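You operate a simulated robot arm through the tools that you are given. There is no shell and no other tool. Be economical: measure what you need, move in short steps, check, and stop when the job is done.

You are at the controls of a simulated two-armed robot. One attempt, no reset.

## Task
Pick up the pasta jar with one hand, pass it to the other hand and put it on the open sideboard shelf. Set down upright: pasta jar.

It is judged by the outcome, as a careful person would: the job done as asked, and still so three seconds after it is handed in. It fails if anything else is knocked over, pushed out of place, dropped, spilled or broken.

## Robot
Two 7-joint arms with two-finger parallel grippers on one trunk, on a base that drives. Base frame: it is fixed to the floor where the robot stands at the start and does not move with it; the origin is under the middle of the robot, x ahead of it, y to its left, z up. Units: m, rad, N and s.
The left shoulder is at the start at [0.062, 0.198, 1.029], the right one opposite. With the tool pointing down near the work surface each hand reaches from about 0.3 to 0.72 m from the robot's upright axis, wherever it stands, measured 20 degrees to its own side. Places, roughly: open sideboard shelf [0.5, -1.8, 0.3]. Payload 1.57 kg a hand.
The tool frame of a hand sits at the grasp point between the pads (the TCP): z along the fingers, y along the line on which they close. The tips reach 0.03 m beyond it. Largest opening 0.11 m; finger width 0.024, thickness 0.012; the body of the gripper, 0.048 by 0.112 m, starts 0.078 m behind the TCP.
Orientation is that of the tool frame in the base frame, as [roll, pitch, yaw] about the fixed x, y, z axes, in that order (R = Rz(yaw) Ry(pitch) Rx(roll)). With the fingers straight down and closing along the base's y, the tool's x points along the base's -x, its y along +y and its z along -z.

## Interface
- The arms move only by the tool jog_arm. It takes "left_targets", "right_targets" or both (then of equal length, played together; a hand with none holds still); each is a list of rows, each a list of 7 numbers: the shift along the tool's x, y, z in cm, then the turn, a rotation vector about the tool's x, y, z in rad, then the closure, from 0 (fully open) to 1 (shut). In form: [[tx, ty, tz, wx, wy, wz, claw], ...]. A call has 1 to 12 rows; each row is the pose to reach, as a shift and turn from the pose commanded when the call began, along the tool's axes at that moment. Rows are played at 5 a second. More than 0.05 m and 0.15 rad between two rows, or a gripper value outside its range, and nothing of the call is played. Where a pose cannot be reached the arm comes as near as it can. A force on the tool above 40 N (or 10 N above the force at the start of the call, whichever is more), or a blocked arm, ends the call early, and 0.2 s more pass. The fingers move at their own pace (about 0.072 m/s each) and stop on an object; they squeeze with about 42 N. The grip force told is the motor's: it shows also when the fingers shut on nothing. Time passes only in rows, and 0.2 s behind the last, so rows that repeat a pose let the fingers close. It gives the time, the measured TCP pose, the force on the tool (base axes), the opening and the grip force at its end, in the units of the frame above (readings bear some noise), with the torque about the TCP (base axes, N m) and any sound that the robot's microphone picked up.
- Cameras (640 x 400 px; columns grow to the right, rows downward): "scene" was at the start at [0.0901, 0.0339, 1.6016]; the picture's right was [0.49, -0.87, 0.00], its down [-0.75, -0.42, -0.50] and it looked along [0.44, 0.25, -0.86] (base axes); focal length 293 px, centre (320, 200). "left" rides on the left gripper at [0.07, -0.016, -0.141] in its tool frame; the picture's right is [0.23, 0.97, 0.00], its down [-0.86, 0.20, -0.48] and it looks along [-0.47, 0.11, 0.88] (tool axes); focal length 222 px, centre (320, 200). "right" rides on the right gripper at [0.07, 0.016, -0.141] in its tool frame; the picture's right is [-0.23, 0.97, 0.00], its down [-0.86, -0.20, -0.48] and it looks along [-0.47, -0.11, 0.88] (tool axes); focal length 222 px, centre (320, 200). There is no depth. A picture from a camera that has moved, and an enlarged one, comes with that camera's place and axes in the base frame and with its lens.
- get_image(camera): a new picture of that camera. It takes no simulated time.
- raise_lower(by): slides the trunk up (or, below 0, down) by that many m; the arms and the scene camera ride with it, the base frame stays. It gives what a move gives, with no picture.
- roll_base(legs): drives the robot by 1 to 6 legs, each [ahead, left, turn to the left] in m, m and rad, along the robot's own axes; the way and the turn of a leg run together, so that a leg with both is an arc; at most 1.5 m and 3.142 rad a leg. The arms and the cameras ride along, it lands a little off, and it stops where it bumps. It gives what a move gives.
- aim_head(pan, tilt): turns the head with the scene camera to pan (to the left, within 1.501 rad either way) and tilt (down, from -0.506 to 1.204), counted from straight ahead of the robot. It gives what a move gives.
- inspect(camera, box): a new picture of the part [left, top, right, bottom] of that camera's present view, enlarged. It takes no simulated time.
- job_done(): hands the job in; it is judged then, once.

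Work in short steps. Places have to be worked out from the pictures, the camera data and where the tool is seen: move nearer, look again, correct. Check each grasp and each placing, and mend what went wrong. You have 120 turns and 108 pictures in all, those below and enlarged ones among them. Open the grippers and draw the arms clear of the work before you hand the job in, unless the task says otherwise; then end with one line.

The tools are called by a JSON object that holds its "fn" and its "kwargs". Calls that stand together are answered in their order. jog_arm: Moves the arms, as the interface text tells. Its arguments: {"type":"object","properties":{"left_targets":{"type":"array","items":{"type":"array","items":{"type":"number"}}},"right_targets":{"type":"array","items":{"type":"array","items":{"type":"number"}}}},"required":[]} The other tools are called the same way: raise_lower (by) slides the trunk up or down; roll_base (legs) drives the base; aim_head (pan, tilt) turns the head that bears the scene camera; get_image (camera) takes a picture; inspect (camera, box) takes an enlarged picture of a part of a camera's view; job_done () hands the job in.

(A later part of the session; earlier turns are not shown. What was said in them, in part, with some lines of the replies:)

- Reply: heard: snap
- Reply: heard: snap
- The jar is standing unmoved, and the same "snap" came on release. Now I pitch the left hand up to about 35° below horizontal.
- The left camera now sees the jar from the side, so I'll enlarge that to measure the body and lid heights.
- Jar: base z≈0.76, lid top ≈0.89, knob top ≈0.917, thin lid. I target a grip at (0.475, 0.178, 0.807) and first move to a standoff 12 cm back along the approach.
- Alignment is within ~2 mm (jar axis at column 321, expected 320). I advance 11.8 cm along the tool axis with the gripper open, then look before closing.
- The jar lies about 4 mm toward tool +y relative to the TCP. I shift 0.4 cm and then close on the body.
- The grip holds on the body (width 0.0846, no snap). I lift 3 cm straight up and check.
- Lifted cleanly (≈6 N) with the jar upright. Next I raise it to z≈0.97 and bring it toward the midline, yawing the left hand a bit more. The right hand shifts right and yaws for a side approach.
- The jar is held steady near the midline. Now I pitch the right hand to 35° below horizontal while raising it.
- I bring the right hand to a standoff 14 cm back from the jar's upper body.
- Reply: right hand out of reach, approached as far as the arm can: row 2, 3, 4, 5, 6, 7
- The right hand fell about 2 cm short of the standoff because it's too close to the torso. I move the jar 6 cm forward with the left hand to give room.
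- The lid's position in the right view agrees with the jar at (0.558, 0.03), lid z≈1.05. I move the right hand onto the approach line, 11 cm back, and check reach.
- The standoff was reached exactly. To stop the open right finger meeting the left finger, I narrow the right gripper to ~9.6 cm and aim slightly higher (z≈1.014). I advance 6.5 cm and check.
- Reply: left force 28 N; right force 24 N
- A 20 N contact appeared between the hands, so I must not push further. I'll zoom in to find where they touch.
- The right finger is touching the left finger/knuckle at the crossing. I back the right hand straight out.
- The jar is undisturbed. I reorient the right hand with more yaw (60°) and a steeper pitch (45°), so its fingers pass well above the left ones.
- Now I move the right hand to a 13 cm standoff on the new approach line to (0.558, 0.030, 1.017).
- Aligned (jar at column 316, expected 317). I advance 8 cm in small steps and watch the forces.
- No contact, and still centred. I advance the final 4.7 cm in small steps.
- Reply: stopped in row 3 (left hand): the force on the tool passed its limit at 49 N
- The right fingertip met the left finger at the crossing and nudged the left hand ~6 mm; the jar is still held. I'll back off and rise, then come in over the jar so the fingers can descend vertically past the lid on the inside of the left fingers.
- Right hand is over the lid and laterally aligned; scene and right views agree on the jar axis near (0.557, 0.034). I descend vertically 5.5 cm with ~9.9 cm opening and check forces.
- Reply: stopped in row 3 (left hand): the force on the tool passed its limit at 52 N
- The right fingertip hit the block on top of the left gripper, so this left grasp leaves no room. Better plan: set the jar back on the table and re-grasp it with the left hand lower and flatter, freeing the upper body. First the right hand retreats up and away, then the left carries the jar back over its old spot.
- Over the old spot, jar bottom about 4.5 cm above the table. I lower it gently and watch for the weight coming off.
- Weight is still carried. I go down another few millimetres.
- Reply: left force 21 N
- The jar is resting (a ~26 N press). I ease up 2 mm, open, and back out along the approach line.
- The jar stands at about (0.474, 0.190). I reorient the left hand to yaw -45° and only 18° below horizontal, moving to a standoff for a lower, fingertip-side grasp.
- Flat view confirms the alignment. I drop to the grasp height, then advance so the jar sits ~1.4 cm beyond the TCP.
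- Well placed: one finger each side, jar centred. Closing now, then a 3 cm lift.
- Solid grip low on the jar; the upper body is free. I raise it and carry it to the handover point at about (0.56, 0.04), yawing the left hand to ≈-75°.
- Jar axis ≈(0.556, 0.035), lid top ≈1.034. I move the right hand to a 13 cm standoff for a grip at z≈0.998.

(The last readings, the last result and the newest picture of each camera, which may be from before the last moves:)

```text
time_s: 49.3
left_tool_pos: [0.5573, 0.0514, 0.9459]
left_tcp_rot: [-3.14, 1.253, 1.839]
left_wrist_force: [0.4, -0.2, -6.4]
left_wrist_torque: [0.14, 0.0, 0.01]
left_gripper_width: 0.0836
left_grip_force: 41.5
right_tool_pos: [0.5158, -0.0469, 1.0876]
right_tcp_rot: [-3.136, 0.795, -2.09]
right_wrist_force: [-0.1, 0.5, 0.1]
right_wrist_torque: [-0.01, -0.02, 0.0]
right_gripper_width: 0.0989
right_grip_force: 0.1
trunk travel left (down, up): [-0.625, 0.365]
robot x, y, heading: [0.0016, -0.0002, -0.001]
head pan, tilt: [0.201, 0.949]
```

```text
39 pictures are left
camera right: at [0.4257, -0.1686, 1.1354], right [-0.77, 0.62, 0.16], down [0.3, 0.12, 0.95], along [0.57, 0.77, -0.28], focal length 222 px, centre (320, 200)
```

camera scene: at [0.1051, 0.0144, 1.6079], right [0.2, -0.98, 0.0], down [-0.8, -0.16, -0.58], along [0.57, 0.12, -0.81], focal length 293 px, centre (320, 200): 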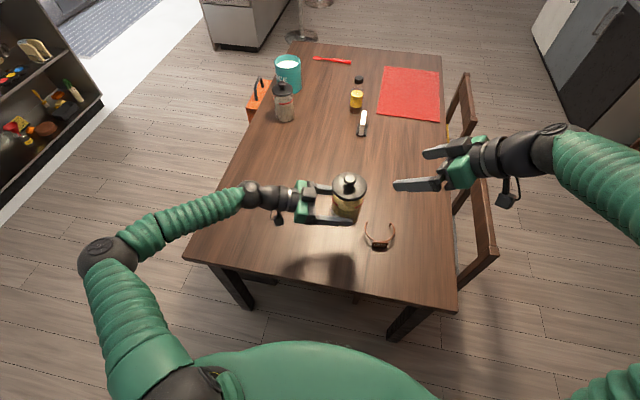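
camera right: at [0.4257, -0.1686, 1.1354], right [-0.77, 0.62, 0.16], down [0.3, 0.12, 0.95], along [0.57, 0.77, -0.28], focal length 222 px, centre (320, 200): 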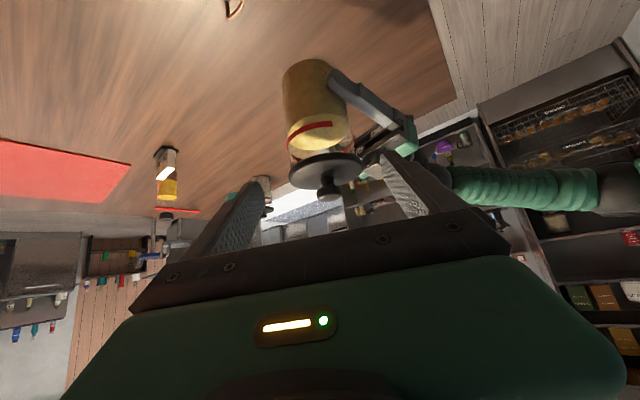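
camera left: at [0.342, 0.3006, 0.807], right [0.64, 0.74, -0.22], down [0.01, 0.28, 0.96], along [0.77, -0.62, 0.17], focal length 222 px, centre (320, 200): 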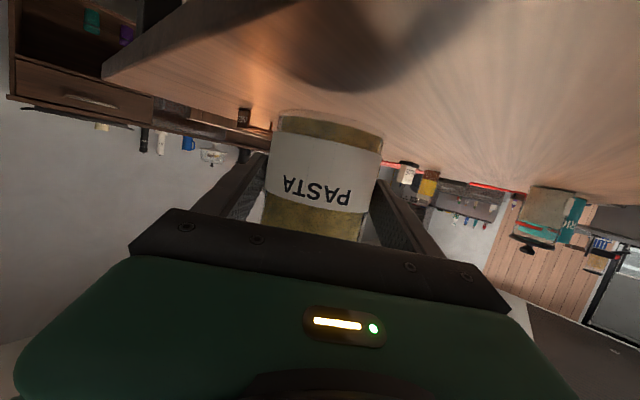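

Aligned within ~3 mm. I advance 8.5 cm first, watching forces.

{"fn": "jog_arm", "kwargs": {"right_targets": [[0, 0.15, 2.2, 0, 0, 0, 0.1], [0, 0.3, 4.4, 0, 0, 0, 0.1], [0, 0.3, 6.5, 0, 0, 0, 0.1], [0, 0.3, 8.5, 0, 0, 0, 0.1], [0, 0.3, 8.5, 0, 0, 0, 0.1]]}}

{"fn": "get_image", "kwargs": {"camera": "right"}}

{"fn": "inspect", "kwargs": {"camera": "scene", "box": [290, 150, 418, 230]}}

```text
time_s: 50.5
left_tool_pos: [0.5566, 0.0512, 0.9465]
left_tcp_rot: [-3.14, 1.257, 1.837]
left_wrist_force: [0.4, 0.2, -6.4]
left_wrist_torque: [0.12, 0.02, -0.01]
left_gripper_width: 0.0838
left_grip_force: 42.2
right_tool_pos: [0.5395, 0.0063, 1.0283]
right_tcp_rot: [-3.134, 0.795, -2.089]
right_wrist_force: [-0.9, 0.4, -0.8]
right_wrist_torque: [0.0, 0.01, -0.01]
right_gripper_width: 0.0988
right_grip_force: 0.0
trunk travel left (down, up): [-0.625, 0.365]
robot x, y, heading: [0.0038, 0.0004, 0.003]
head pan, tilt: [0.201, 0.949]
```

```text
38 pictures are left
camera right: at [0.4516, -0.1143, 1.0778], right [-0.77, 0.62, 0.16], down [0.3, 0.12, 0.95], along [0.57, 0.77, -0.28], focal length 222 px, centre (320, 200)
```

right: 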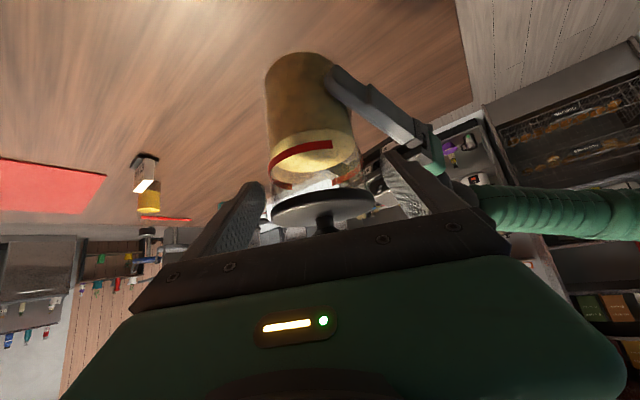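

```text
5.00 times, centred on (354, 190) of scene
camera zoom: at [0.1046, 0.015, 1.6079], right [0.2, -0.98, 0.0], down [-0.8, -0.16, -0.58], along [0.57, 0.12, -0.81], focal length 1465 px, centre (150, 250)
```

zoom: 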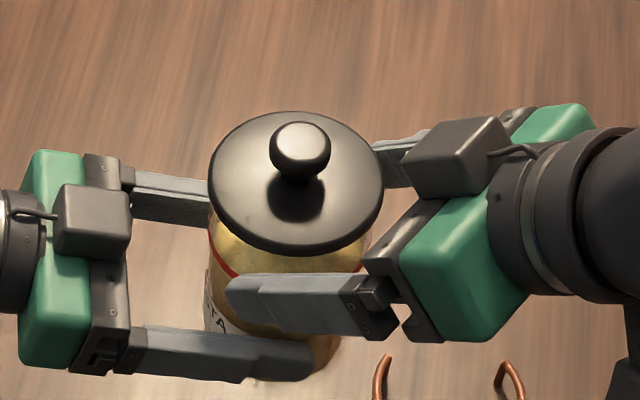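

Plenty of clearance this time. I advance the remaining 4 cm.

{"fn": "jog_arm", "kwargs": {"right_targets": [[0, 0, 1.2, 0, 0, 0, 0.1], [0, 0, 2.4, 0, 0, 0, 0.1], [0, 0, 3.4, 0, 0, 0, 0.1], [0, 0, 4.2, 0, 0, 0, 0.1], [0, 0, 4.2, 0, 0, 0, 0.1]]}}

{"fn": "get_image", "kwargs": {"camera": "right"}}

{"fn": "inspect", "kwargs": {"camera": "scene", "box": [290, 150, 418, 230]}}

```text
time_s: 51.7
left_tool_pos: [0.5566, 0.051, 0.9447]
left_tcp_rot: [3.141, 1.256, 1.839]
left_wrist_force: [0.2, 0.4, -6.2]
left_wrist_torque: [0.12, 0.01, -0.03]
left_gripper_width: 0.0839
left_grip_force: 42.1
right_tool_pos: [0.5568, 0.0347, 0.9996]
right_tcp_rot: [-3.135, 0.797, -2.09]
right_wrist_force: [-0.2, -0.6, 0.3]
right_wrist_torque: [0.0, -0.01, -0.01]
right_gripper_width: 0.0989
right_grip_force: 0.0
trunk travel left (down, up): [-0.625, 0.365]
robot x, y, heading: [0.0021, 0.0005, 0.003]
head pan, tilt: [0.201, 0.949]
```

```text
36 pictures are left
camera right: at [0.4667, -0.0876, 1.0483], right [-0.77, 0.62, 0.16], down [0.3, 0.12, 0.95], along [0.57, 0.77, -0.28], focal length 222 px, centre (320, 200)
```

right: 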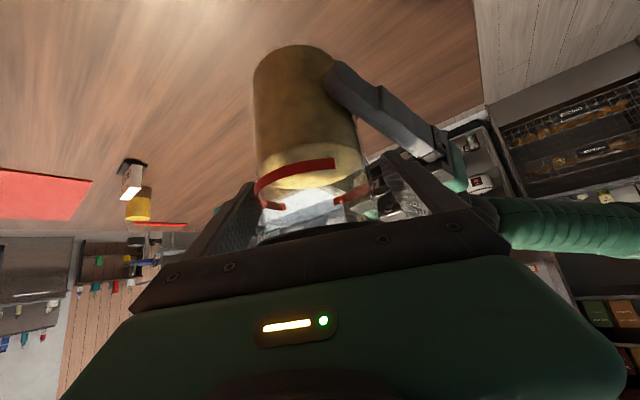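

```text
5.00 times, centred on (354, 190) of scene
camera zoom: at [0.105, 0.0151, 1.6079], right [0.2, -0.98, 0.0], down [-0.8, -0.16, -0.58], along [0.57, 0.12, -0.81], focal length 1465 px, centre (150, 250)
```

zoom: 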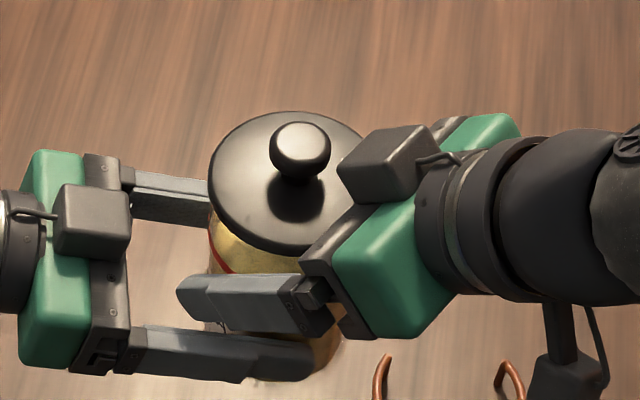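

No contact force. The jar looks ~4 mm toward one finger, so I shift by that and close the right gripper gradually.

{"fn": "jog_arm", "kwargs": {"right_targets": [[0, -0.4, 0, 0, 0, 0, 0.1], [0, -0.4, 0, 0, 0, 0, 0.16], [0, -0.4, 0, 0, 0, 0, 0.2], [0, -0.4, 0, 0, 0, 0, 0.22], [0, -0.4, 0, 0, 0, 0, 0.24], [0, -0.4, 0, 0, 0, 0, 0.26], [0, -0.4, 0, 0, 0, 0, 0.26]]}}

{"fn": "get_image", "kwargs": {"camera": "right"}}

```text
time_s: 53.3
left_tool_pos: [0.5563, 0.0518, 0.944]
left_tcp_rot: [-3.141, 1.257, 1.836]
left_wrist_force: [1.5, -0.8, -7.2]
left_wrist_torque: [-0.14, -0.16, -0.14]
left_gripper_width: 0.0836
left_grip_force: 41.8
right_tool_pos: [0.5597, 0.032, 1.0002]
right_tcp_rot: [-3.137, 0.798, -2.089]
right_wrist_force: [-1.6, 0.8, 1.2]
right_wrist_torque: [0.29, 0.25, 0.12]
right_gripper_width: 0.0842
right_grip_force: 42.2
trunk travel left (down, up): [-0.625, 0.365]
robot x, y, heading: [-0.0011, -0.0013, -0.002]
head pan, tilt: [0.201, 0.949]
```

```text
34 pictures are left
camera right: at [0.4707, -0.0895, 1.0483], right [-0.77, 0.62, 0.16], down [0.3, 0.12, 0.95], along [0.57, 0.77, -0.28], focal length 222 px, centre (320, 200)
```

right: 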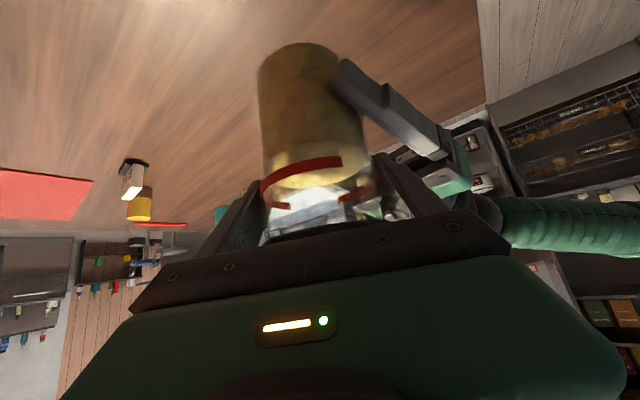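

Both hands now hold the jar with balanced forces. I command the right fully closed, open the left, and back the left straight out.

{"fn": "jog_arm", "kwargs": {"right_targets": [[0, 0, 0, 0, 0, 0, 1], [0, 0, 0, 0, 0, 0, 1], [0, 0, 0, 0, 0, 0, 1], [0, 0, 0, 0, 0, 0, 1], [0, 0, 0, 0, 0, 0, 1], [0, 0, 0, 0, 0, 0, 1]], "left_targets": [[0, 0, 0, 0, 0, 0, 1], [0, 0, 0, 0, 0, 0, 1], [0, 0, 0, 0, 0, 0, 0.5], [0, 0, 0, 0, 0, 0, 0], [0, 0, 0, 0, 0, 0, 0], [0, 0, 0, 0, 0, 0, 0]]}}

{"fn": "inspect", "kwargs": {"camera": "scene", "box": [290, 150, 418, 230]}}

```text
time_s: 54.7
left_tool_pos: [0.5554, 0.0521, 0.9448]
left_tcp_rot: [-3.14, 1.257, 1.837]
left_wrist_force: [-0.4, -0.3, -0.8]
left_wrist_torque: [-0.03, 0.03, 0.0]
left_gripper_width: 0.1103
left_grip_force: 0.1
right_tool_pos: [0.5597, 0.0313, 0.9987]
right_tcp_rot: [-3.136, 0.797, -2.09]
right_wrist_force: [0.1, -0.2, -1.0]
right_wrist_torque: [-0.04, 0.01, 0.03]
right_gripper_width: 0.0845
right_grip_force: 42.4
trunk travel left (down, up): [-0.625, 0.365]
robot x, y, heading: [0.0039, -0.0022, 0.002]
head pan, tilt: [0.201, 0.949]
```

```text
5.00 times, centred on (354, 190) of scene
camera zoom: at [0.1053, 0.0151, 1.6079], right [0.2, -0.98, 0.0], down [-0.8, -0.16, -0.58], along [0.57, 0.12, -0.82], focal length 1465 px, centre (150, 250)
```

zoom: 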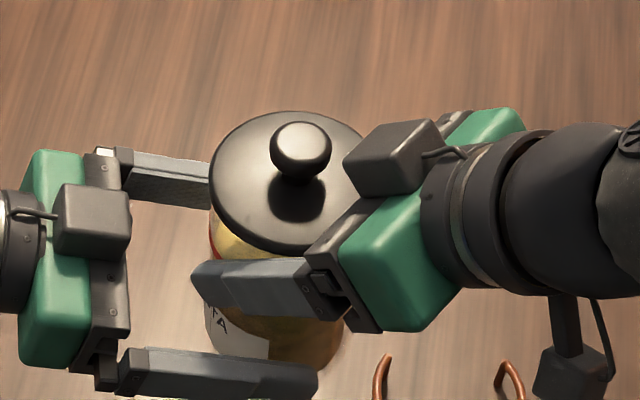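

The left is open, but the right hand shows little of the jar's 6 N weight. Before retreating I check whether the jar really hangs from the right hand.

{"fn": "get_image", "kwargs": {"camera": "left"}}

{"fn": "get_image", "kwargs": {"camera": "right"}}

{"fn": "jog_arm", "kwargs": {"right_targets": [[0, 0, 0, 0, 0, 0, 1]]}}

```text
32 pictures are left
camera left: at [0.4995, 0.1977, 0.9227], right [0.92, 0.32, -0.22], down [0.14, 0.24, 0.96], along [0.36, -0.92, 0.17], focal length 222 px, centre (320, 200)
```

left: 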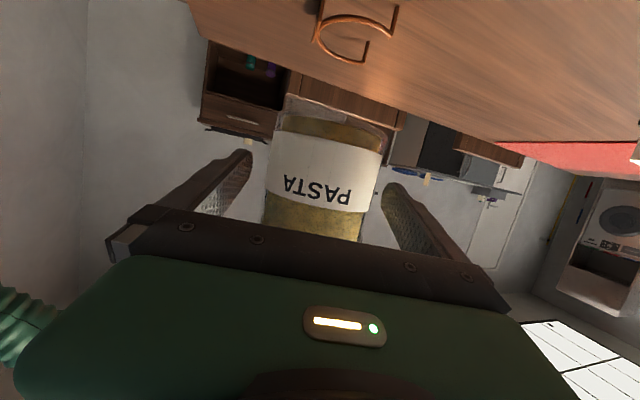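

```text
31 pictures are left
camera right: at [0.4708, -0.0898, 1.0482], right [-0.77, 0.62, 0.16], down [0.3, 0.12, 0.95], along [0.57, 0.77, -0.28], focal length 222 px, centre (320, 200)
```

right: 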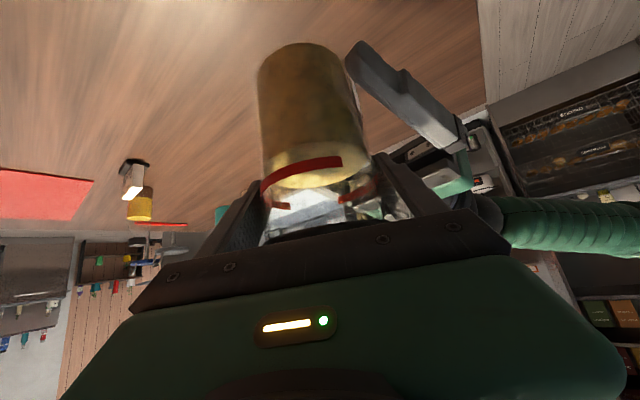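

```text
time_s: 55.1
left_tool_pos: [0.5563, 0.0522, 0.9456]
left_tcp_rot: [-3.14, 1.256, 1.837]
left_wrist_force: [-0.4, -0.4, 0.2]
left_wrist_torque: [0.0, 0.03, -0.03]
left_gripper_width: 0.1098
left_grip_force: 0.0
right_tool_pos: [0.5585, 0.0312, 0.9994]
right_tcp_rot: [-3.136, 0.796, -2.09]
right_wrist_force: [-0.9, -0.3, -0.5]
right_wrist_torque: [-0.06, 0.03, 0.06]
right_gripper_width: 0.0845
right_grip_force: 41.9
trunk travel left (down, up): [-0.625, 0.365]
robot x, y, heading: [0.0005, 0.0022, 0.001]
head pan, tilt: [0.201, 0.949]
```

The pictures show the jar hanging only from the right hand, unmoved. I retract the left hand straight back, then swing it clear.

{"fn": "jog_arm", "kwargs": {"left_targets": [[0, 0, -2, 0, 0, 0, 0], [0, 0, -4, 0, 0, 0, 0], [0, 0, -7, 0, 0, 0, 0], [0, 0, -10, 0, 0, 0, 0], [0, 0, -13, 0, 0, 0, 0], [0, 0, -16, 0, 0, 0, 0], [0, 0, -20, 0, 0, 0, 0], [0, 0, -20, 0, 0, 0, 0]]}}

{"fn": "get_image", "kwargs": {"camera": "scene"}}

{"fn": "get_image", "kwargs": {"camera": "left"}}

```text
time_s: 56.9
left_tool_pos: [0.5089, 0.238, 1.0066]
left_tcp_rot: [-3.138, 1.256, 1.84]
left_wrist_force: [0.5, 0.1, 0.3]
left_wrist_torque: [0.01, 0.01, 0.01]
left_gripper_width: 0.1098
left_grip_force: 0.2
right_tool_pos: [0.5592, 0.0321, 0.999]
right_tcp_rot: [-3.135, 0.794, -2.092]
right_wrist_force: [0.3, -0.3, 0.2]
right_wrist_torque: [0.01, 0.01, 0.03]
right_gripper_width: 0.0843
right_grip_force: 42.3
trunk travel left (down, up): [-0.625, 0.365]
robot x, y, heading: [-0.0025, 0.0002, -0.004]
head pan, tilt: [0.201, 0.949]
```

```text
30 pictures are left
camera scene: at [0.1054, 0.0162, 1.6078], right [0.2, -0.98, 0.0], down [-0.8, -0.16, -0.58], along [0.57, 0.11, -0.82], focal length 293 px, centre (320, 200)
```

scene: 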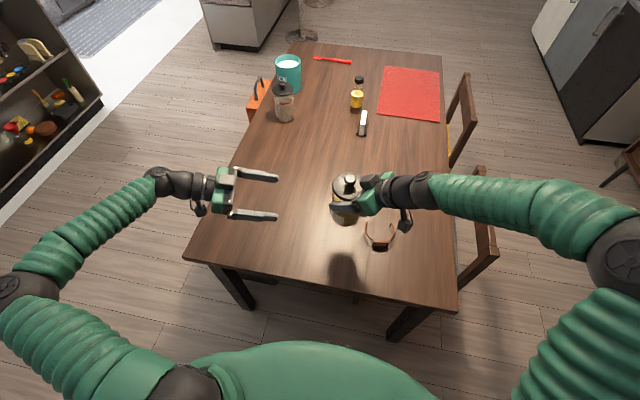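

```text
29 pictures are left
camera left: at [0.452, 0.383, 0.9846], right [0.92, 0.32, -0.22], down [0.14, 0.24, 0.96], along [0.36, -0.92, 0.17], focal length 222 px, centre (320, 200)
```

left: 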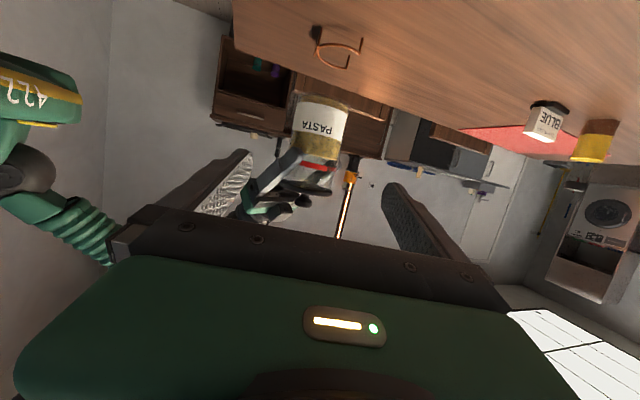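

The handover worked: the jar hangs upright from the right hand. Now I bring the right hand to its own side with yaw ≈10° for driving and placing, and fold the left hand to point down.

{"fn": "jog_arm", "kwargs": {"right_targets": [[2.2, -1.1, -2.3, 0, 0, 0, 1], [4.4, -2.3, -4.5, 0, 0, 0, 1], [6.6, -3.4, -6.8, 0.1, 0, 0.098, 1], [8.8, -4.6, -9, 0.2, 0, 0.196, 1], [11, -5.7, -11.3, 0.3, 0, 0.294, 1], [13.2, -6.9, -13.5, 0.4, 0, 0.392, 1], [15.5, -8, -15.8, 0.5, 0, 0.49, 1], [15.5, -8, -15.8, 0.56, 0, 0.55, 1], [15.5, -8, -15.8, 0.622, 0, 0.608, 1], [15.5, -8, -15.8, 0.622, 0, 0.608, 1]], "left_targets": [[0.3, -1, -1, 0, 0.14, 0, 0], [0.6, -2, -2, 0, 0.28, 0, 0], [0.9, -3, -3, 0, 0.42, 0, 0], [1.2, -4, -4, 0, 0.56, 0, 0], [1.5, -5, -5, 0, 0.7, 0, 0], [1.8, -6, -6, 0, 0.84, 0, 0], [2.1, -7, -7, 0, 0.98, 0, 0], [2.4, -8, -8, 0, 1.12, 0, 0], [2.6, -8, -8, 0, 1.25, 0, 0], [2.6, -8, -8, 0, 1.25, 0, 0]]}}

{"fn": "get_image", "kwargs": {"camera": "scene"}}

```text
time_s: 59.1
left_tool_pos: [0.4076, 0.2963, 1.0067]
left_tcp_rot: [3.141, 0.004, 1.838]
left_wrist_force: [-0.4, 0.7, 0.2]
left_wrist_torque: [0.02, -0.01, -0.04]
left_gripper_width: 0.1102
left_grip_force: 0.1
right_tool_pos: [0.5159, -0.2007, 1.0003]
right_tcp_rot: [-3.138, 0.8, -2.962]
right_wrist_force: [-0.7, -0.7, -6.1]
right_wrist_torque: [0.0, 0.01, -0.01]
right_gripper_width: 0.0842
right_grip_force: 42.3
trunk travel left (down, up): [-0.625, 0.365]
robot x, y, heading: [0.0007, -0.002, 0.004]
head pan, tilt: [0.201, 0.949]
```

```text
28 pictures are left
camera scene: at [0.1031, 0.0136, 1.6081], right [0.2, -0.98, 0.0], down [-0.8, -0.16, -0.58], along [0.57, 0.12, -0.81], focal length 293 px, centre (320, 200)
```

scene: 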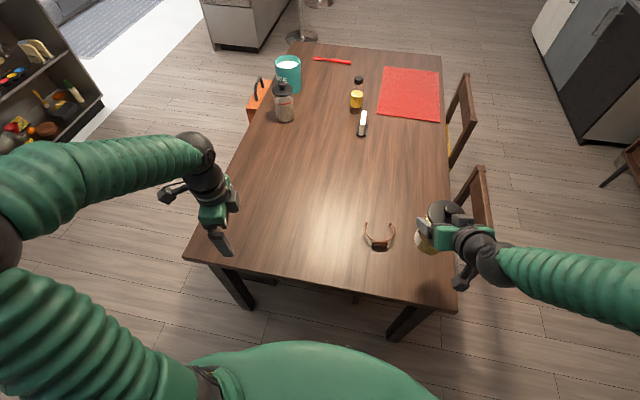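

The jar is steady (≈6 N, upright). I drive in stages: strafe right along the free floor to clear the table, then turn 45° right.

{"fn": "roll_base", "kwargs": {"legs": [[-0.05, -0.8, 0], [0, 0, -0.785]]}}

{"fn": "aim_head", "kwargs": {"pan": 0.0, "tilt": 0.75}}

{"fn": "get_image", "kwargs": {"camera": "scene"}}

```text
time_s: 65.5
left_tool_pos: [0.4437, -0.9036, 1.0058]
left_tcp_rot: [3.141, 0.005, 1.028]
left_wrist_force: [0.8, -0.5, -0.6]
left_wrist_torque: [0.0, 0.02, -0.01]
left_gripper_width: 0.1098
left_grip_force: 0.1
right_tool_pos: [0.1609, -1.3272, 1.0]
right_tcp_rot: [-3.139, 0.8, 2.513]
right_wrist_force: [0.2, 0.1, -6.7]
right_wrist_torque: [-0.01, 0.02, -0.01]
right_gripper_width: 0.0846
right_grip_force: 42.0
trunk travel left (down, up): [-0.625, 0.365]
robot x, y, heading: [-0.0512, -0.8171, -0.81]
head pan, tilt: [0.201, 0.949]
```

```text
time_s: 66.3
left_tool_pos: [0.4438, -0.9043, 1.0082]
left_tcp_rot: [3.141, 0.004, 1.029]
left_wrist_force: [0.0, -0.4, -0.1]
left_wrist_torque: [0.02, 0.01, 0.0]
left_gripper_width: 0.1101
left_grip_force: 0.0
right_tool_pos: [0.1596, -1.3267, 0.9999]
right_tcp_rot: [-3.138, 0.799, 2.515]
right_wrist_force: [0.4, 0.1, -6.2]
right_wrist_torque: [0.0, 0.03, -0.02]
right_gripper_width: 0.0844
right_grip_force: 42.1
trunk travel left (down, up): [-0.625, 0.365]
robot x, y, heading: [-0.0505, -0.8141, -0.809]
head pan, tilt: [0.0, 0.75]
```

```text
27 pictures are left
camera scene: at [0.0279, -0.8997, 1.6234], right [-0.72, -0.69, 0.0], down [-0.47, 0.5, -0.73], along [0.5, -0.53, -0.68], focal length 293 px, centre (320, 200)
```

scene: 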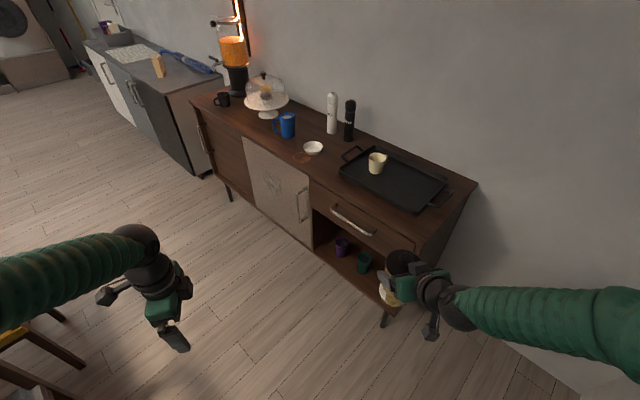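

Clear so far. I translate to about (0.53, -0.95), then finish the turn to face the sideboard.

{"fn": "roll_base", "kwargs": {"legs": [[0.498, 0.327, 0], [0, 0, -0.745]]}}

{"fn": "aim_head", "kwargs": {"pan": -0.25, "tilt": 0.95}}

{"fn": "get_image", "kwargs": {"camera": "scene"}}

```text
time_s: 71.5
left_tool_pos: [0.8304, -1.3443, 1.0068]
left_tcp_rot: [3.141, 0.006, 0.298]
left_wrist_force: [0.7, 0.1, 0.3]
left_wrist_torque: [0.01, 0.0, 0.03]
left_gripper_width: 0.11
left_grip_force: 0.2
right_tool_pos: [0.3388, -1.4695, 0.9995]
right_tcp_rot: [-3.138, 0.799, 1.783]
right_wrist_force: [-0.3, 0.2, -7.2]
right_wrist_torque: [0.0, 0.04, 0.01]
right_gripper_width: 0.0847
right_grip_force: 41.5
trunk travel left (down, up): [-0.625, 0.365]
robot x, y, heading: [0.5234, -0.9455, -1.535]
head pan, tilt: [0.0, 0.75]
```

```text
time_s: 72.3
left_tool_pos: [0.829, -1.3425, 1.0069]
left_tcp_rot: [3.141, 0.005, 0.297]
left_wrist_force: [0.3, 1.1, 0.6]
left_wrist_torque: [0.01, -0.01, -0.03]
left_gripper_width: 0.1102
left_grip_force: 0.1
right_tool_pos: [0.3381, -1.4676, 0.999]
right_tcp_rot: [-3.139, 0.801, 1.783]
right_wrist_force: [0.6, -0.6, -6.6]
right_wrist_torque: [0.05, 0.02, 0.01]
right_gripper_width: 0.0845
right_grip_force: 42.0
trunk travel left (down, up): [-0.625, 0.365]
robot x, y, heading: [0.5218, -0.9481, -1.541]
head pan, tilt: [-0.25, 0.949]
```

```text
26 pictures are left
camera scene: at [0.5058, -1.0528, 1.608], right [-0.98, 0.22, 0.0], down [0.18, 0.79, -0.58], along [-0.13, -0.57, -0.81], focal length 293 px, centre (320, 200)
```

scene: 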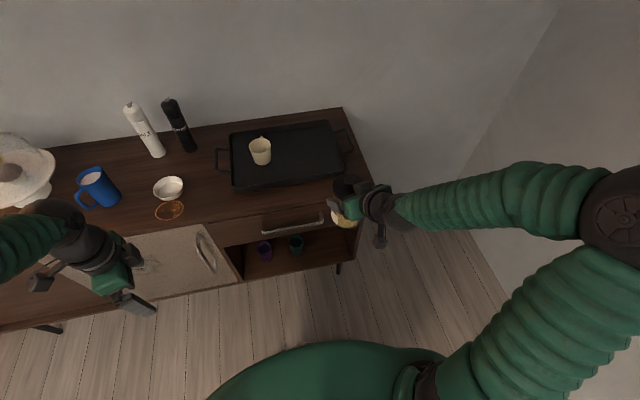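

Facing the sideboard with the jar ahead of the bay at (0.338, -1.468). I lower the trunk most of the way and look into the shelf.

{"fn": "raise_lower", "kwargs": {"by": -0.5}}

{"fn": "aim_head", "kwargs": {"pan": -0.3, "tilt": 0.75}}

{"fn": "get_image", "kwargs": {"camera": "scene"}}

{"fn": "get_image", "kwargs": {"camera": "right"}}

```text
refused: -0.5 is not a number from -0.4 to 0.4
```

```text
time_s: 73.0
left_tool_pos: [0.8298, -1.3428, 1.0094]
left_tcp_rot: [3.14, 0.004, 0.296]
left_wrist_force: [-0.1, -0.3, -0.1]
left_wrist_torque: [0.03, -0.03, 0.01]
left_gripper_width: 0.1103
left_grip_force: 0.0
right_tool_pos: [0.3387, -1.4689, 0.9995]
right_tcp_rot: [-3.138, 0.801, 1.781]
right_wrist_force: [-0.2, 0.9, -6.6]
right_wrist_torque: [0.02, 0.02, -0.02]
right_gripper_width: 0.0844
right_grip_force: 42.3
trunk travel left (down, up): [-0.625, 0.365]
robot x, y, heading: [0.522, -0.9473, -1.541]
head pan, tilt: [-0.3, 0.75]
```

```text
25 pictures are left
camera scene: at [0.4996, -1.0617, 1.6234], right [-0.96, 0.27, 0.0], down [0.18, 0.66, -0.73], along [-0.19, -0.7, -0.68], focal length 293 px, centre (320, 200)
```

scene: 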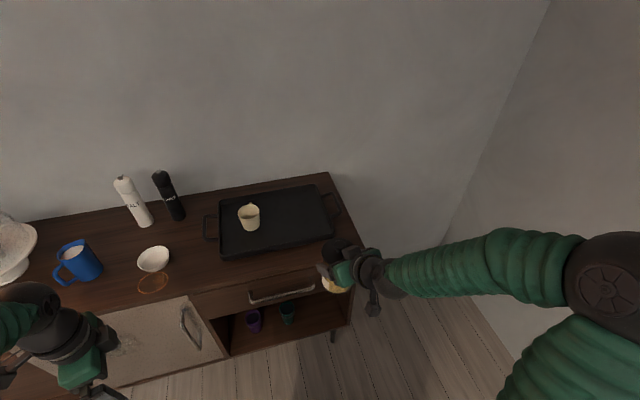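

```text
24 pictures are left
camera right: at [0.3226, -1.3177, 1.0481], right [0.99, 0.05, 0.16], down [-0.14, -0.29, 0.95], along [0.09, -0.96, -0.28], focal length 222 px, centre (320, 200)
```

right: 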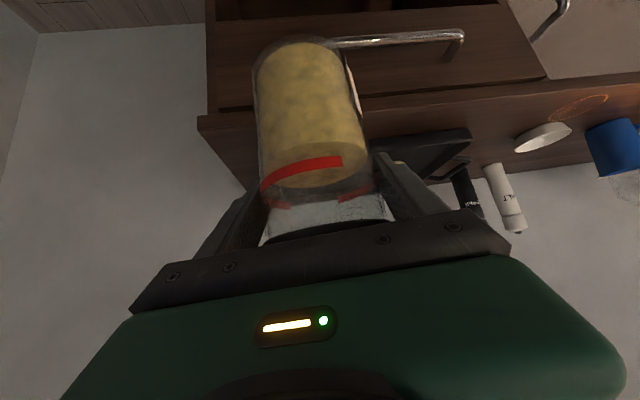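

Sideboard's right end is at x≈0.21, so x≈0.335 suits. I lower by 0.4 and look.

{"fn": "raise_lower", "kwargs": {"by": -0.4}}

{"fn": "get_image", "kwargs": {"camera": "scene"}}

{"fn": "get_image", "kwargs": {"camera": "right"}}

```text
time_s: 76.9
left_tool_pos: [0.8307, -1.342, 0.6065]
left_tcp_rot: [3.14, 0.004, 0.297]
left_wrist_force: [-0.2, -0.9, -0.3]
left_wrist_torque: [0.0, 0.03, 0.0]
left_gripper_width: 0.11
left_grip_force: 0.0
right_tool_pos: [0.3387, -1.4683, 0.5997]
right_tcp_rot: [-3.136, 0.803, 1.78]
right_wrist_force: [-0.4, -0.3, -6.2]
right_wrist_torque: [0.03, 0.01, -0.01]
right_gripper_width: 0.0843
right_grip_force: 41.8
trunk travel left (down, up): [-0.225, 0.765]
robot x, y, heading: [0.5234, -0.9452, -1.536]
head pan, tilt: [-0.3, 0.75]
```

```text
23 pictures are left
camera scene: at [0.4996, -1.0607, 1.2235], right [-0.96, 0.27, 0.0], down [0.18, 0.66, -0.73], along [-0.19, -0.7, -0.68], focal length 293 px, centre (320, 200)
```

scene: 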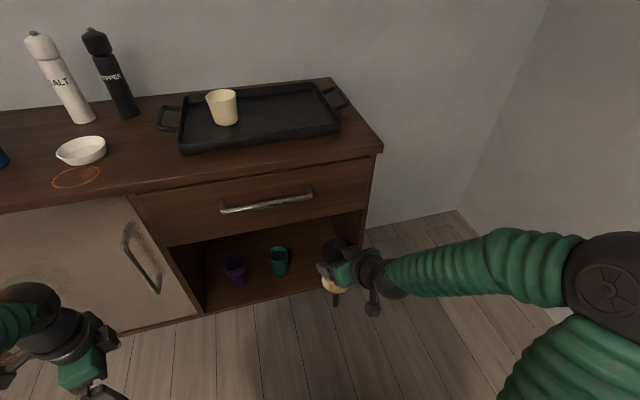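

```text
22 pictures are left
camera right: at [0.3226, -1.3171, 0.6482], right [0.99, 0.05, 0.16], down [-0.14, -0.29, 0.95], along [0.09, -0.96, -0.28], focal length 222 px, centre (320, 200)
```

right: 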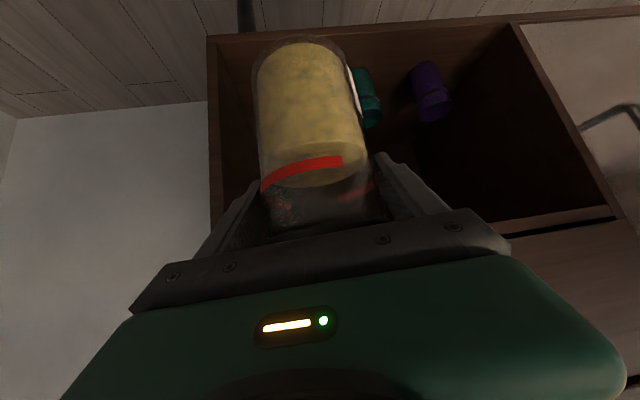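

Shelf floor ≈0.3, bay from x≈0.235, top ≈0.64, teal cup at (0.49, -1.675). I'll set the jar near (0.335, -1.675). I lower another 0.18 so its bottom is ~2.5 cm above the shelf, and pull the left hand back from the door.

{"fn": "raise_lower", "kwargs": {"by": -0.175}}

{"fn": "jog_arm", "kwargs": {"left_targets": [[0.6, -1.9, 0, 0, 0, 0, 0], [1.2, -3.8, 0, 0, 0, 0, 0], [1.8, -5.7, 0, 0, 0, 0, 0]]}}

{"fn": "get_image", "kwargs": {"camera": "right"}}

{"fn": "get_image", "kwargs": {"camera": "scene"}}

```text
time_s: 78.8
left_tool_pos: [0.8311, -1.3414, 0.4332]
left_tcp_rot: [3.141, 0.006, 0.296]
left_wrist_force: [0.8, 0.3, -0.7]
left_wrist_torque: [-0.01, -0.01, 0.01]
left_gripper_width: 0.1098
left_grip_force: 0.1
right_tool_pos: [0.3383, -1.4666, 0.4259]
right_tcp_rot: [-3.138, 0.801, 1.782]
right_wrist_force: [-0.3, 0.4, -6.1]
right_wrist_torque: [0.04, -0.02, 0.01]
right_gripper_width: 0.0843
right_grip_force: 42.4
trunk travel left (down, up): [-0.05, 0.94]
robot x, y, heading: [0.5246, -0.943, -1.54]
head pan, tilt: [-0.3, 0.75]
```

```text
time_s: 79.6
left_tool_pos: [0.8315, -1.2834, 0.4335]
left_tcp_rot: [3.138, 0.005, 0.298]
left_wrist_force: [0.2, -0.7, -0.3]
left_wrist_torque: [0.01, -0.01, 0.0]
left_gripper_width: 0.1098
left_grip_force: 0.0
right_tool_pos: [0.3371, -1.4679, 0.4246]
right_tcp_rot: [-3.139, 0.8, 1.781]
right_wrist_force: [-0.3, -0.2, -6.8]
right_wrist_torque: [0.04, 0.03, 0.02]
right_gripper_width: 0.0843
right_grip_force: 42.5
trunk travel left (down, up): [-0.05, 0.94]
robot x, y, heading: [0.5222, -0.9467, -1.533]
head pan, tilt: [-0.3, 0.75]
```

```text
21 pictures are left
camera right: at [0.3222, -1.3168, 0.473], right [0.99, 0.05, 0.16], down [-0.14, -0.29, 0.95], along [0.09, -0.96, -0.28], focal length 222 px, centre (320, 200)
```

right: 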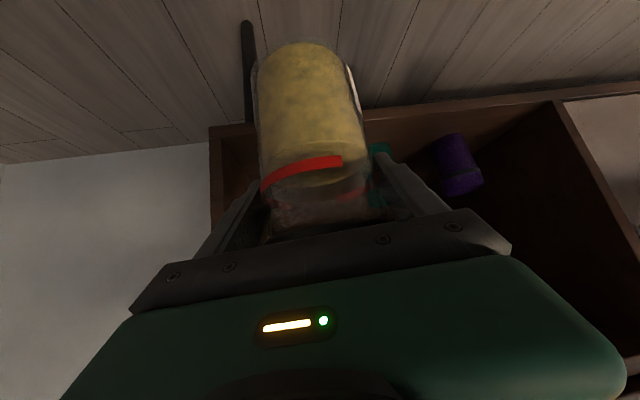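

```text
20 pictures are left
camera scene: at [0.499, -1.0601, 1.0485], right [-0.96, 0.27, 0.0], down [0.18, 0.66, -0.73], along [-0.19, -0.7, -0.68], focal length 293 px, centre (320, 200)
```

scene: 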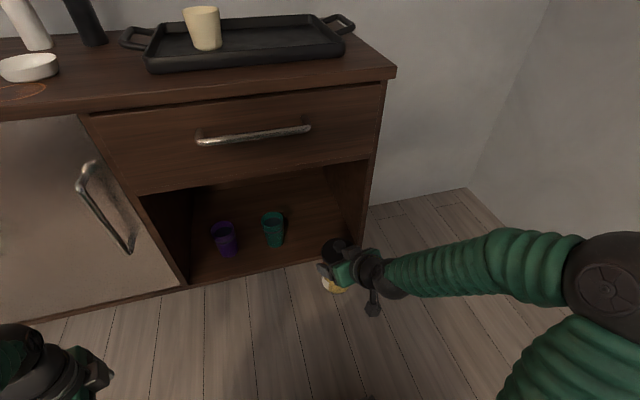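

Shelf top is at z≈0.285 and the jar bottom at ≈0.33, clear. I roll ahead 0.10.

{"fn": "roll_base", "kwargs": {"legs": [[0.1, 0, 0]]}}

{"fn": "get_image", "kwargs": {"camera": "right"}}

```text
time_s: 80.8
left_tool_pos: [0.8339, -1.3797, 0.4333]
left_tcp_rot: [3.14, 0.004, 0.295]
left_wrist_force: [-0.4, 0.0, -1.4]
left_wrist_torque: [0.0, -0.03, -0.02]
left_gripper_width: 0.1102
left_grip_force: 0.1
right_tool_pos: [0.34, -1.565, 0.4243]
right_tcp_rot: [-3.138, 0.802, 1.781]
right_wrist_force: [-0.2, -1.0, -5.7]
right_wrist_torque: [0.04, 0.02, 0.01]
right_gripper_width: 0.0846
right_grip_force: 42.1
trunk travel left (down, up): [-0.05, 0.94]
robot x, y, heading: [0.5262, -1.0447, -1.545]
head pan, tilt: [-0.3, 0.75]
```

```text
19 pictures are left
camera right: at [0.3252, -1.4145, 0.4731], right [0.99, 0.05, 0.16], down [-0.14, -0.29, 0.95], along [0.09, -0.96, -0.28], focal length 222 px, centre (320, 200)
```

right: 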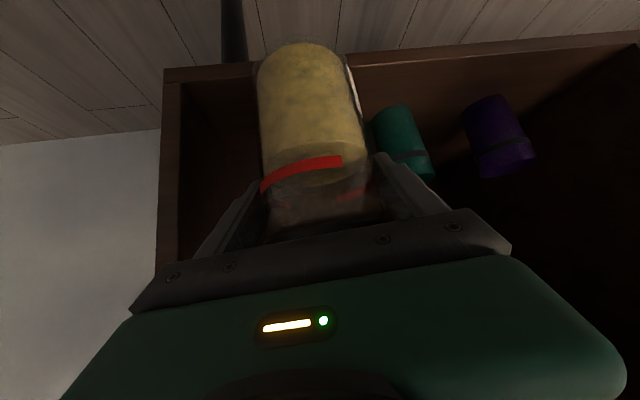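

The bay's inner side panel is at x≈0.227, the jar and fingers are clear of both panel and cup. I extend the right arm 11 cm into the bay.

{"fn": "jog_arm", "kwargs": {"right_targets": [[-1.48, -0.56, 1.53, 0, 0, 0, 1], [-2.96, -1.12, 3.06, 0, 0, 0, 1], [-4.45, -1.67, 4.6, 0, 0, 0, 1], [-5.93, -2.23, 6.13, 0, 0, 0, 1], [-7.41, -2.79, 7.66, 0, 0, 0, 1], [-7.41, -2.79, 7.66, 0, 0, 0, 1]]}}

{"fn": "get_image", "kwargs": {"camera": "right"}}

{"fn": "get_image", "kwargs": {"camera": "scene"}}

```text
time_s: 82.2
left_tool_pos: [0.8334, -1.3811, 0.4317]
left_tcp_rot: [3.139, 0.005, 0.297]
left_wrist_force: [0.4, -0.4, 0.0]
left_wrist_torque: [0.01, -0.01, 0.0]
left_gripper_width: 0.1099
left_grip_force: 0.0
right_tool_pos: [0.3355, -1.6763, 0.4264]
right_tcp_rot: [-3.138, 0.802, 1.783]
right_wrist_force: [-0.2, -0.7, -6.2]
right_wrist_torque: [0.0, 0.05, 0.01]
right_gripper_width: 0.0847
right_grip_force: 41.9
trunk travel left (down, up): [-0.05, 0.94]
robot x, y, heading: [0.5238, -1.0453, -1.54]
head pan, tilt: [-0.3, 0.75]
```

```text
18 pictures are left
camera right: at [0.3208, -1.5257, 0.4749], right [0.99, 0.05, 0.16], down [-0.14, -0.29, 0.95], along [0.09, -0.96, -0.28], focal length 222 px, centre (320, 200)
```

right: 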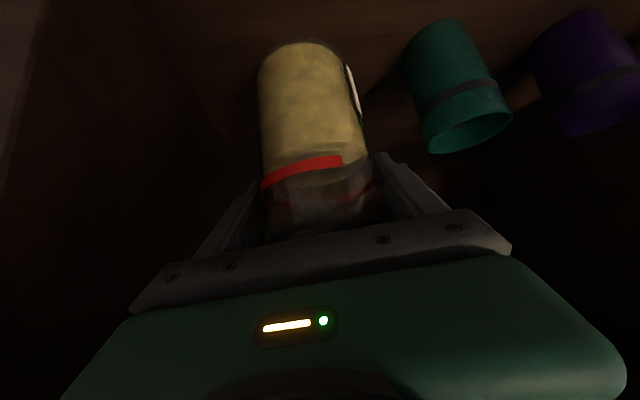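

```text
17 pictures are left
camera scene: at [0.5024, -1.1585, 1.0485], right [-0.96, 0.27, 0.0], down [0.18, 0.66, -0.73], along [-0.19, -0.7, -0.68], focal length 293 px, centre (320, 200)
```

scene: 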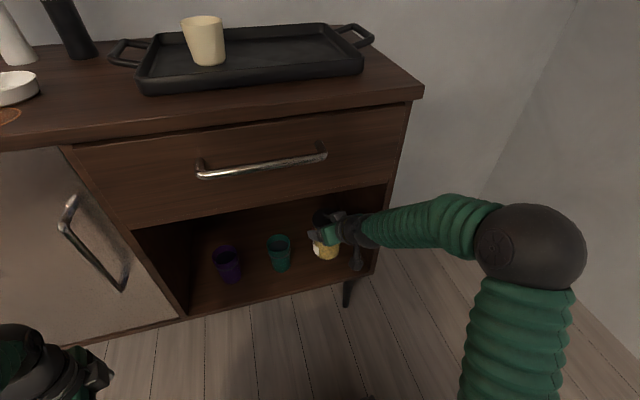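

In position with cup and panel clear. I lower the trunk 3.5 cm, then finish gently with the arm.

{"fn": "raise_lower", "kwargs": {"by": -0.035}}

{"fn": "jog_arm", "kwargs": {"right_targets": [[0.14, 0, 0.14, 0, 0, 0, 1], [0.28, 0, 0.28, 0, 0, 0, 1], [0.28, 0, 0.28, 0, 0, 0, 1]]}}

{"fn": "inspect", "kwargs": {"camera": "scene", "box": [250, 180, 410, 300]}}

```text
time_s: 83.0
left_tool_pos: [0.834, -1.3808, 0.3976]
left_tcp_rot: [3.139, 0.005, 0.297]
left_wrist_force: [-0.5, 0.3, 0.5]
left_wrist_torque: [0.0, 0.0, -0.02]
left_gripper_width: 0.1102
left_grip_force: 0.1
right_tool_pos: [0.3352, -1.6764, 0.3915]
right_tcp_rot: [-3.138, 0.803, 1.779]
right_wrist_force: [0.1, 0.9, -6.5]
right_wrist_torque: [0.04, 0.02, 0.04]
right_gripper_width: 0.0844
right_grip_force: 42.1
trunk travel left (down, up): [-0.015, 0.975]
robot x, y, heading: [0.521, -1.0432, -1.54]
head pan, tilt: [-0.3, 0.75]
```

```text
time_s: 83.8
left_tool_pos: [0.8336, -1.3803, 0.3983]
left_tcp_rot: [3.14, 0.005, 0.297]
left_wrist_force: [0.1, 0.2, 0.5]
left_wrist_torque: [0.01, -0.02, -0.01]
left_gripper_width: 0.1101
left_grip_force: 0.0
right_tool_pos: [0.3358, -1.6752, 0.3891]
right_tcp_rot: [-3.14, 0.801, 1.781]
right_wrist_force: [0.3, -0.7, -6.3]
right_wrist_torque: [0.03, 0.0, -0.01]
right_gripper_width: 0.0844
right_grip_force: 41.7
trunk travel left (down, up): [-0.015, 0.975]
robot x, y, heading: [0.5238, -1.0431, -1.541]
head pan, tilt: [-0.3, 0.75]
```

```text
3.33 times, centred on (330, 240) of scene
camera zoom: at [0.5024, -1.1584, 1.0135], right [-0.96, 0.27, 0.0], down [0.18, 0.66, -0.73], along [-0.19, -0.7, -0.68], focal length 976 px, centre (287, 67)
```

zoom: 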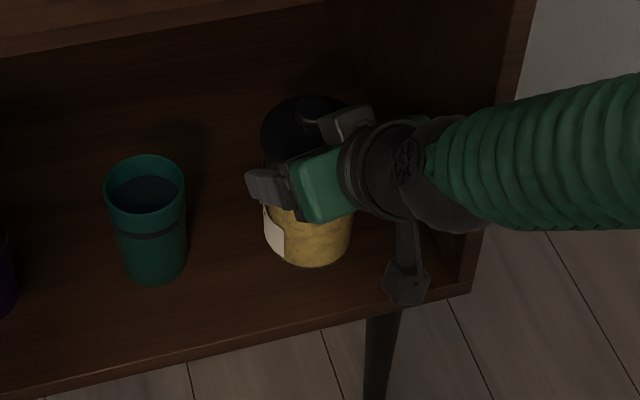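

Still hanging free. I lower another 4 mm.

{"fn": "jog_arm", "kwargs": {"right_targets": [[0.14, 0, 0.14, 0, 0, 0, 1], [0.28, 0, 0.28, 0, 0, 0, 1], [0.28, 0, 0.28, 0, 0, 0, 1]]}}

```text
time_s: 84.6
left_tool_pos: [0.8343, -1.3799, 0.3987]
left_tcp_rot: [3.139, 0.004, 0.298]
left_wrist_force: [0.4, -0.1, -0.5]
left_wrist_torque: [0.01, 0.0, 0.0]
left_gripper_width: 0.11
left_grip_force: 0.1
right_tool_pos: [0.3352, -1.6772, 0.3857]
right_tcp_rot: [-3.135, 0.804, 1.784]
right_wrist_force: [0.1, 4.3, 6.0]
right_wrist_torque: [0.91, -0.14, 0.07]
right_gripper_width: 0.0842
right_grip_force: 42.4
trunk travel left (down, up): [-0.015, 0.975]
robot x, y, heading: [0.5283, -1.045, -1.538]
head pan, tilt: [-0.3, 0.75]
```

Contact: the torque says the near edge touches first, so the jar is tilted by about 0.01 rad. I level it with a small pitch correction, then check.

{"fn": "jog_arm", "kwargs": {"right_targets": [[0, 0, 0, 0, 0.008, 0, 1], [0.05, 0, 0.05, 0, 0.015, 0, 1], [0.05, 0, 0.05, 0, 0.015, 0, 1]]}}

```text
time_s: 85.4
left_tool_pos: [0.8341, -1.3803, 0.3986]
left_tcp_rot: [3.138, 0.009, 0.297]
left_wrist_force: [-0.7, -0.2, 1.2]
left_wrist_torque: [-0.03, 0.0, -0.01]
left_gripper_width: 0.11
left_grip_force: 0.1
right_tool_pos: [0.3362, -1.6753, 0.3852]
right_tcp_rot: [-3.136, 0.789, 1.785]
right_wrist_force: [2.5, -4.9, 8.7]
right_wrist_torque: [-0.98, -0.69, -0.14]
right_gripper_width: 0.0844
right_grip_force: 41.8
trunk travel left (down, up): [-0.015, 0.975]
robot x, y, heading: [0.5274, -1.0422, -1.542]
head pan, tilt: [-0.3, 0.75]
```

Slightly overcorrected; I take half back, then open the gripper in place and read.

{"fn": "jog_arm", "kwargs": {"right_targets": [[-0.05, 0, -0.05, 0, -0.007, 0, 1], [-0.05, 0, -0.05, 0, -0.007, 0, 1], [-0.05, 0, -0.05, 0, -0.007, 0, 0.15], [-0.05, 0, -0.05, 0, -0.007, 0, 0.05], [-0.05, 0, -0.05, 0, -0.007, 0, 0], [-0.05, 0, -0.05, 0, -0.007, 0, 0]]}}

{"fn": "get_image", "kwargs": {"camera": "right"}}

{"fn": "inspect", "kwargs": {"camera": "scene", "box": [250, 180, 410, 300]}}

```text
time_s: 86.8
left_tool_pos: [0.8339, -1.3819, 0.3978]
left_tcp_rot: [3.138, 0.004, 0.296]
left_wrist_force: [-0.2, 0.2, 0.0]
left_wrist_torque: [0.01, 0.02, 0.0]
left_gripper_width: 0.1099
left_grip_force: 0.1
right_tool_pos: [0.3353, -1.6763, 0.3841]
right_tcp_rot: [-3.139, 0.793, 1.782]
right_wrist_force: [0.5, 0.4, -0.5]
right_wrist_torque: [0.03, 0.01, 0.02]
right_gripper_width: 0.1099
right_grip_force: 0.1
trunk travel left (down, up): [-0.015, 0.975]
robot x, y, heading: [0.5263, -1.0443, -1.536]
head pan, tilt: [-0.3, 0.75]
```

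```text
15 pictures are left
camera right: at [0.3208, -1.5258, 0.4335], right [0.99, 0.05, 0.16], down [-0.14, -0.29, 0.95], along [0.09, -0.95, -0.28], focal length 222 px, centre (320, 200)
```

right: 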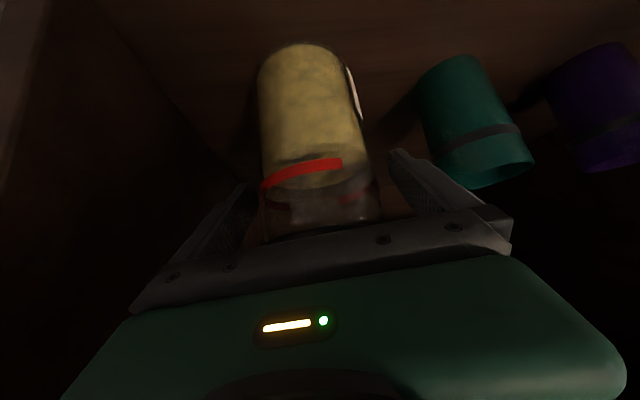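

```text
3.33 times, centred on (330, 240) of scene
camera zoom: at [0.5027, -1.1574, 1.0136], right [-0.96, 0.27, 0.0], down [0.18, 0.66, -0.73], along [-0.2, -0.7, -0.68], focal length 976 px, centre (287, 67)
```

zoom: 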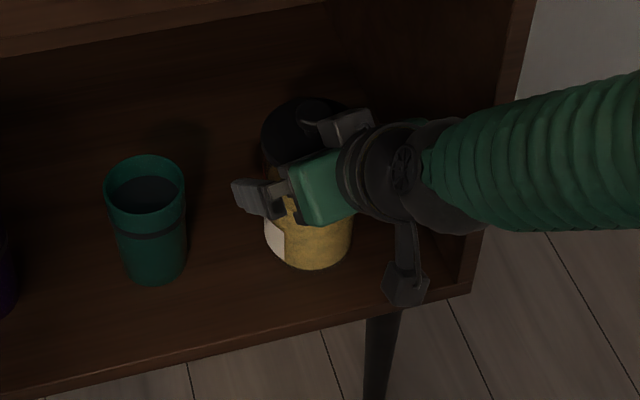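

The jar stands on its own, gripper open. I withdraw straight back along the tool axis in small steps.

{"fn": "jog_arm", "kwargs": {"right_targets": [[0, 0, -1.5, 0, 0, 0, 0], [0, 0, -3, 0, 0, 0, 0], [0, 0, -5, 0, 0, 0, 0], [0, 0, -7, 0, 0, 0, 0], [0, 0, -9.5, 0, 0, 0, 0], [0, 0, -12, 0, 0, 0, 0], [0, 0, -14, 0, 0, 0, 0], [0, 0, -14, 0, 0, 0, 0]]}}

{"fn": "get_image", "kwargs": {"camera": "right"}}

{"fn": "get_image", "kwargs": {"camera": "scene"}}

```text
time_s: 88.6
left_tool_pos: [0.8347, -1.3795, 0.3994]
left_tcp_rot: [3.139, 0.004, 0.296]
left_wrist_force: [0.1, -1.0, 0.3]
left_wrist_torque: [-0.02, -0.01, 0.03]
left_gripper_width: 0.1097
left_grip_force: 0.0
right_tool_pos: [0.3157, -1.5797, 0.482]
right_tcp_rot: [-3.137, 0.792, 1.786]
right_wrist_force: [-0.7, -0.4, 0.1]
right_wrist_torque: [0.01, 0.01, -0.01]
right_gripper_width: 0.1103
right_grip_force: 0.0
trunk travel left (down, up): [-0.015, 0.975]
robot x, y, heading: [0.5229, -1.0474, -1.544]
head pan, tilt: [-0.3, 0.75]
```

```text
13 pictures are left
camera right: at [0.2995, -1.4289, 0.5327], right [0.99, 0.05, 0.16], down [-0.14, -0.29, 0.95], along [0.09, -0.95, -0.28], focal length 222 px, centre (320, 200)
```

right: 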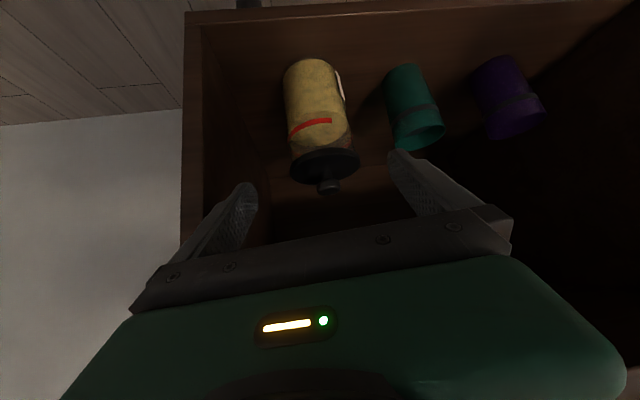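

```text
12 pictures are left
camera scene: at [0.5027, -1.1569, 1.0137], right [-0.96, 0.27, 0.0], down [0.18, 0.66, -0.73], along [-0.2, -0.7, -0.68], focal length 293 px, centre (320, 200)
```

scene: 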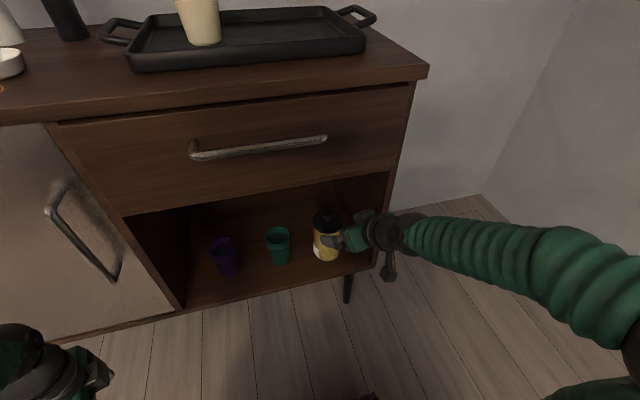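

The jar stands upright with its lid on, cups untouched. I roll the base back 0.25 m to draw both arms clear, then verify.

{"fn": "roll_base", "kwargs": {"legs": [[-0.25, 0, 0]]}}

{"fn": "inspect", "kwargs": {"camera": "scene", "box": [180, 140, 420, 300]}}

{"fn": "get_image", "kwargs": {"camera": "right"}}

```text
time_s: 90.4
left_tool_pos: [0.8278, -1.1349, 0.3989]
left_tcp_rot: [3.137, 0.006, 0.305]
left_wrist_force: [0.1, -0.5, 0.4]
left_wrist_torque: [-0.06, 0.0, 0.0]
left_gripper_width: 0.1101
left_grip_force: 0.1
right_tool_pos: [0.3095, -1.337, 0.4838]
right_tcp_rot: [-3.137, 0.795, 1.788]
right_wrist_force: [0.4, -0.2, -0.4]
right_wrist_torque: [-0.02, 0.03, -0.01]
right_gripper_width: 0.11
right_grip_force: 0.0
trunk travel left (down, up): [-0.015, 0.975]
robot x, y, heading: [0.5173, -0.8021, -1.535]
head pan, tilt: [-0.3, 0.75]
```

```text
2.50 times, centred on (300, 220) of scene
camera zoom: at [0.4952, -0.9128, 1.0137], right [-0.97, 0.26, 0.0], down [0.18, 0.66, -0.73], along [-0.19, -0.71, -0.68], focal length 732 px, centre (370, 150)
```

zoom: 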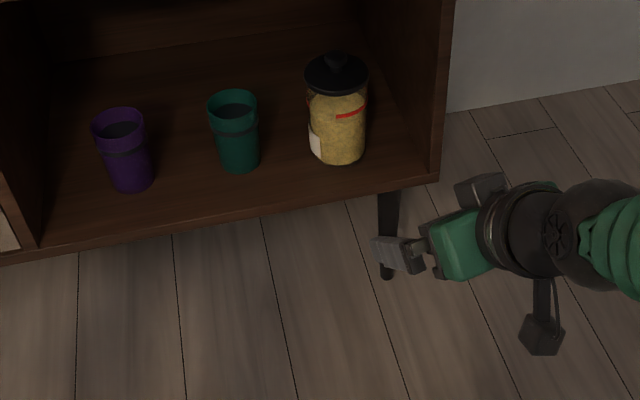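

```text
10 pictures are left
camera right: at [0.2939, -1.1865, 0.5327], right [0.99, 0.05, 0.16], down [-0.14, -0.29, 0.95], along [0.1, -0.95, -0.28], focal length 222 px, centre (320, 200)
```

right: 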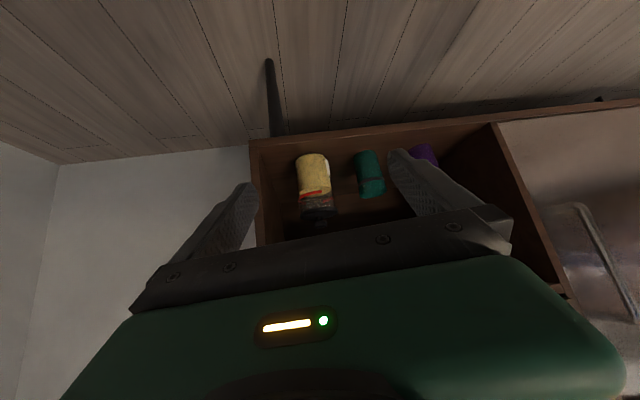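

The jar stands upright with its lid on inside the shelf, the cups are in place, and both grippers are open and clear. I hand the job in.

{"fn": "job_done", "kwargs": {}}

```text
The job is handed in.
```

The pasta jar was passed from the left hand to the right in mid-air and now stands upright, lid on, on the open sideboard shelf; the cups on the shelf are undisturbed.
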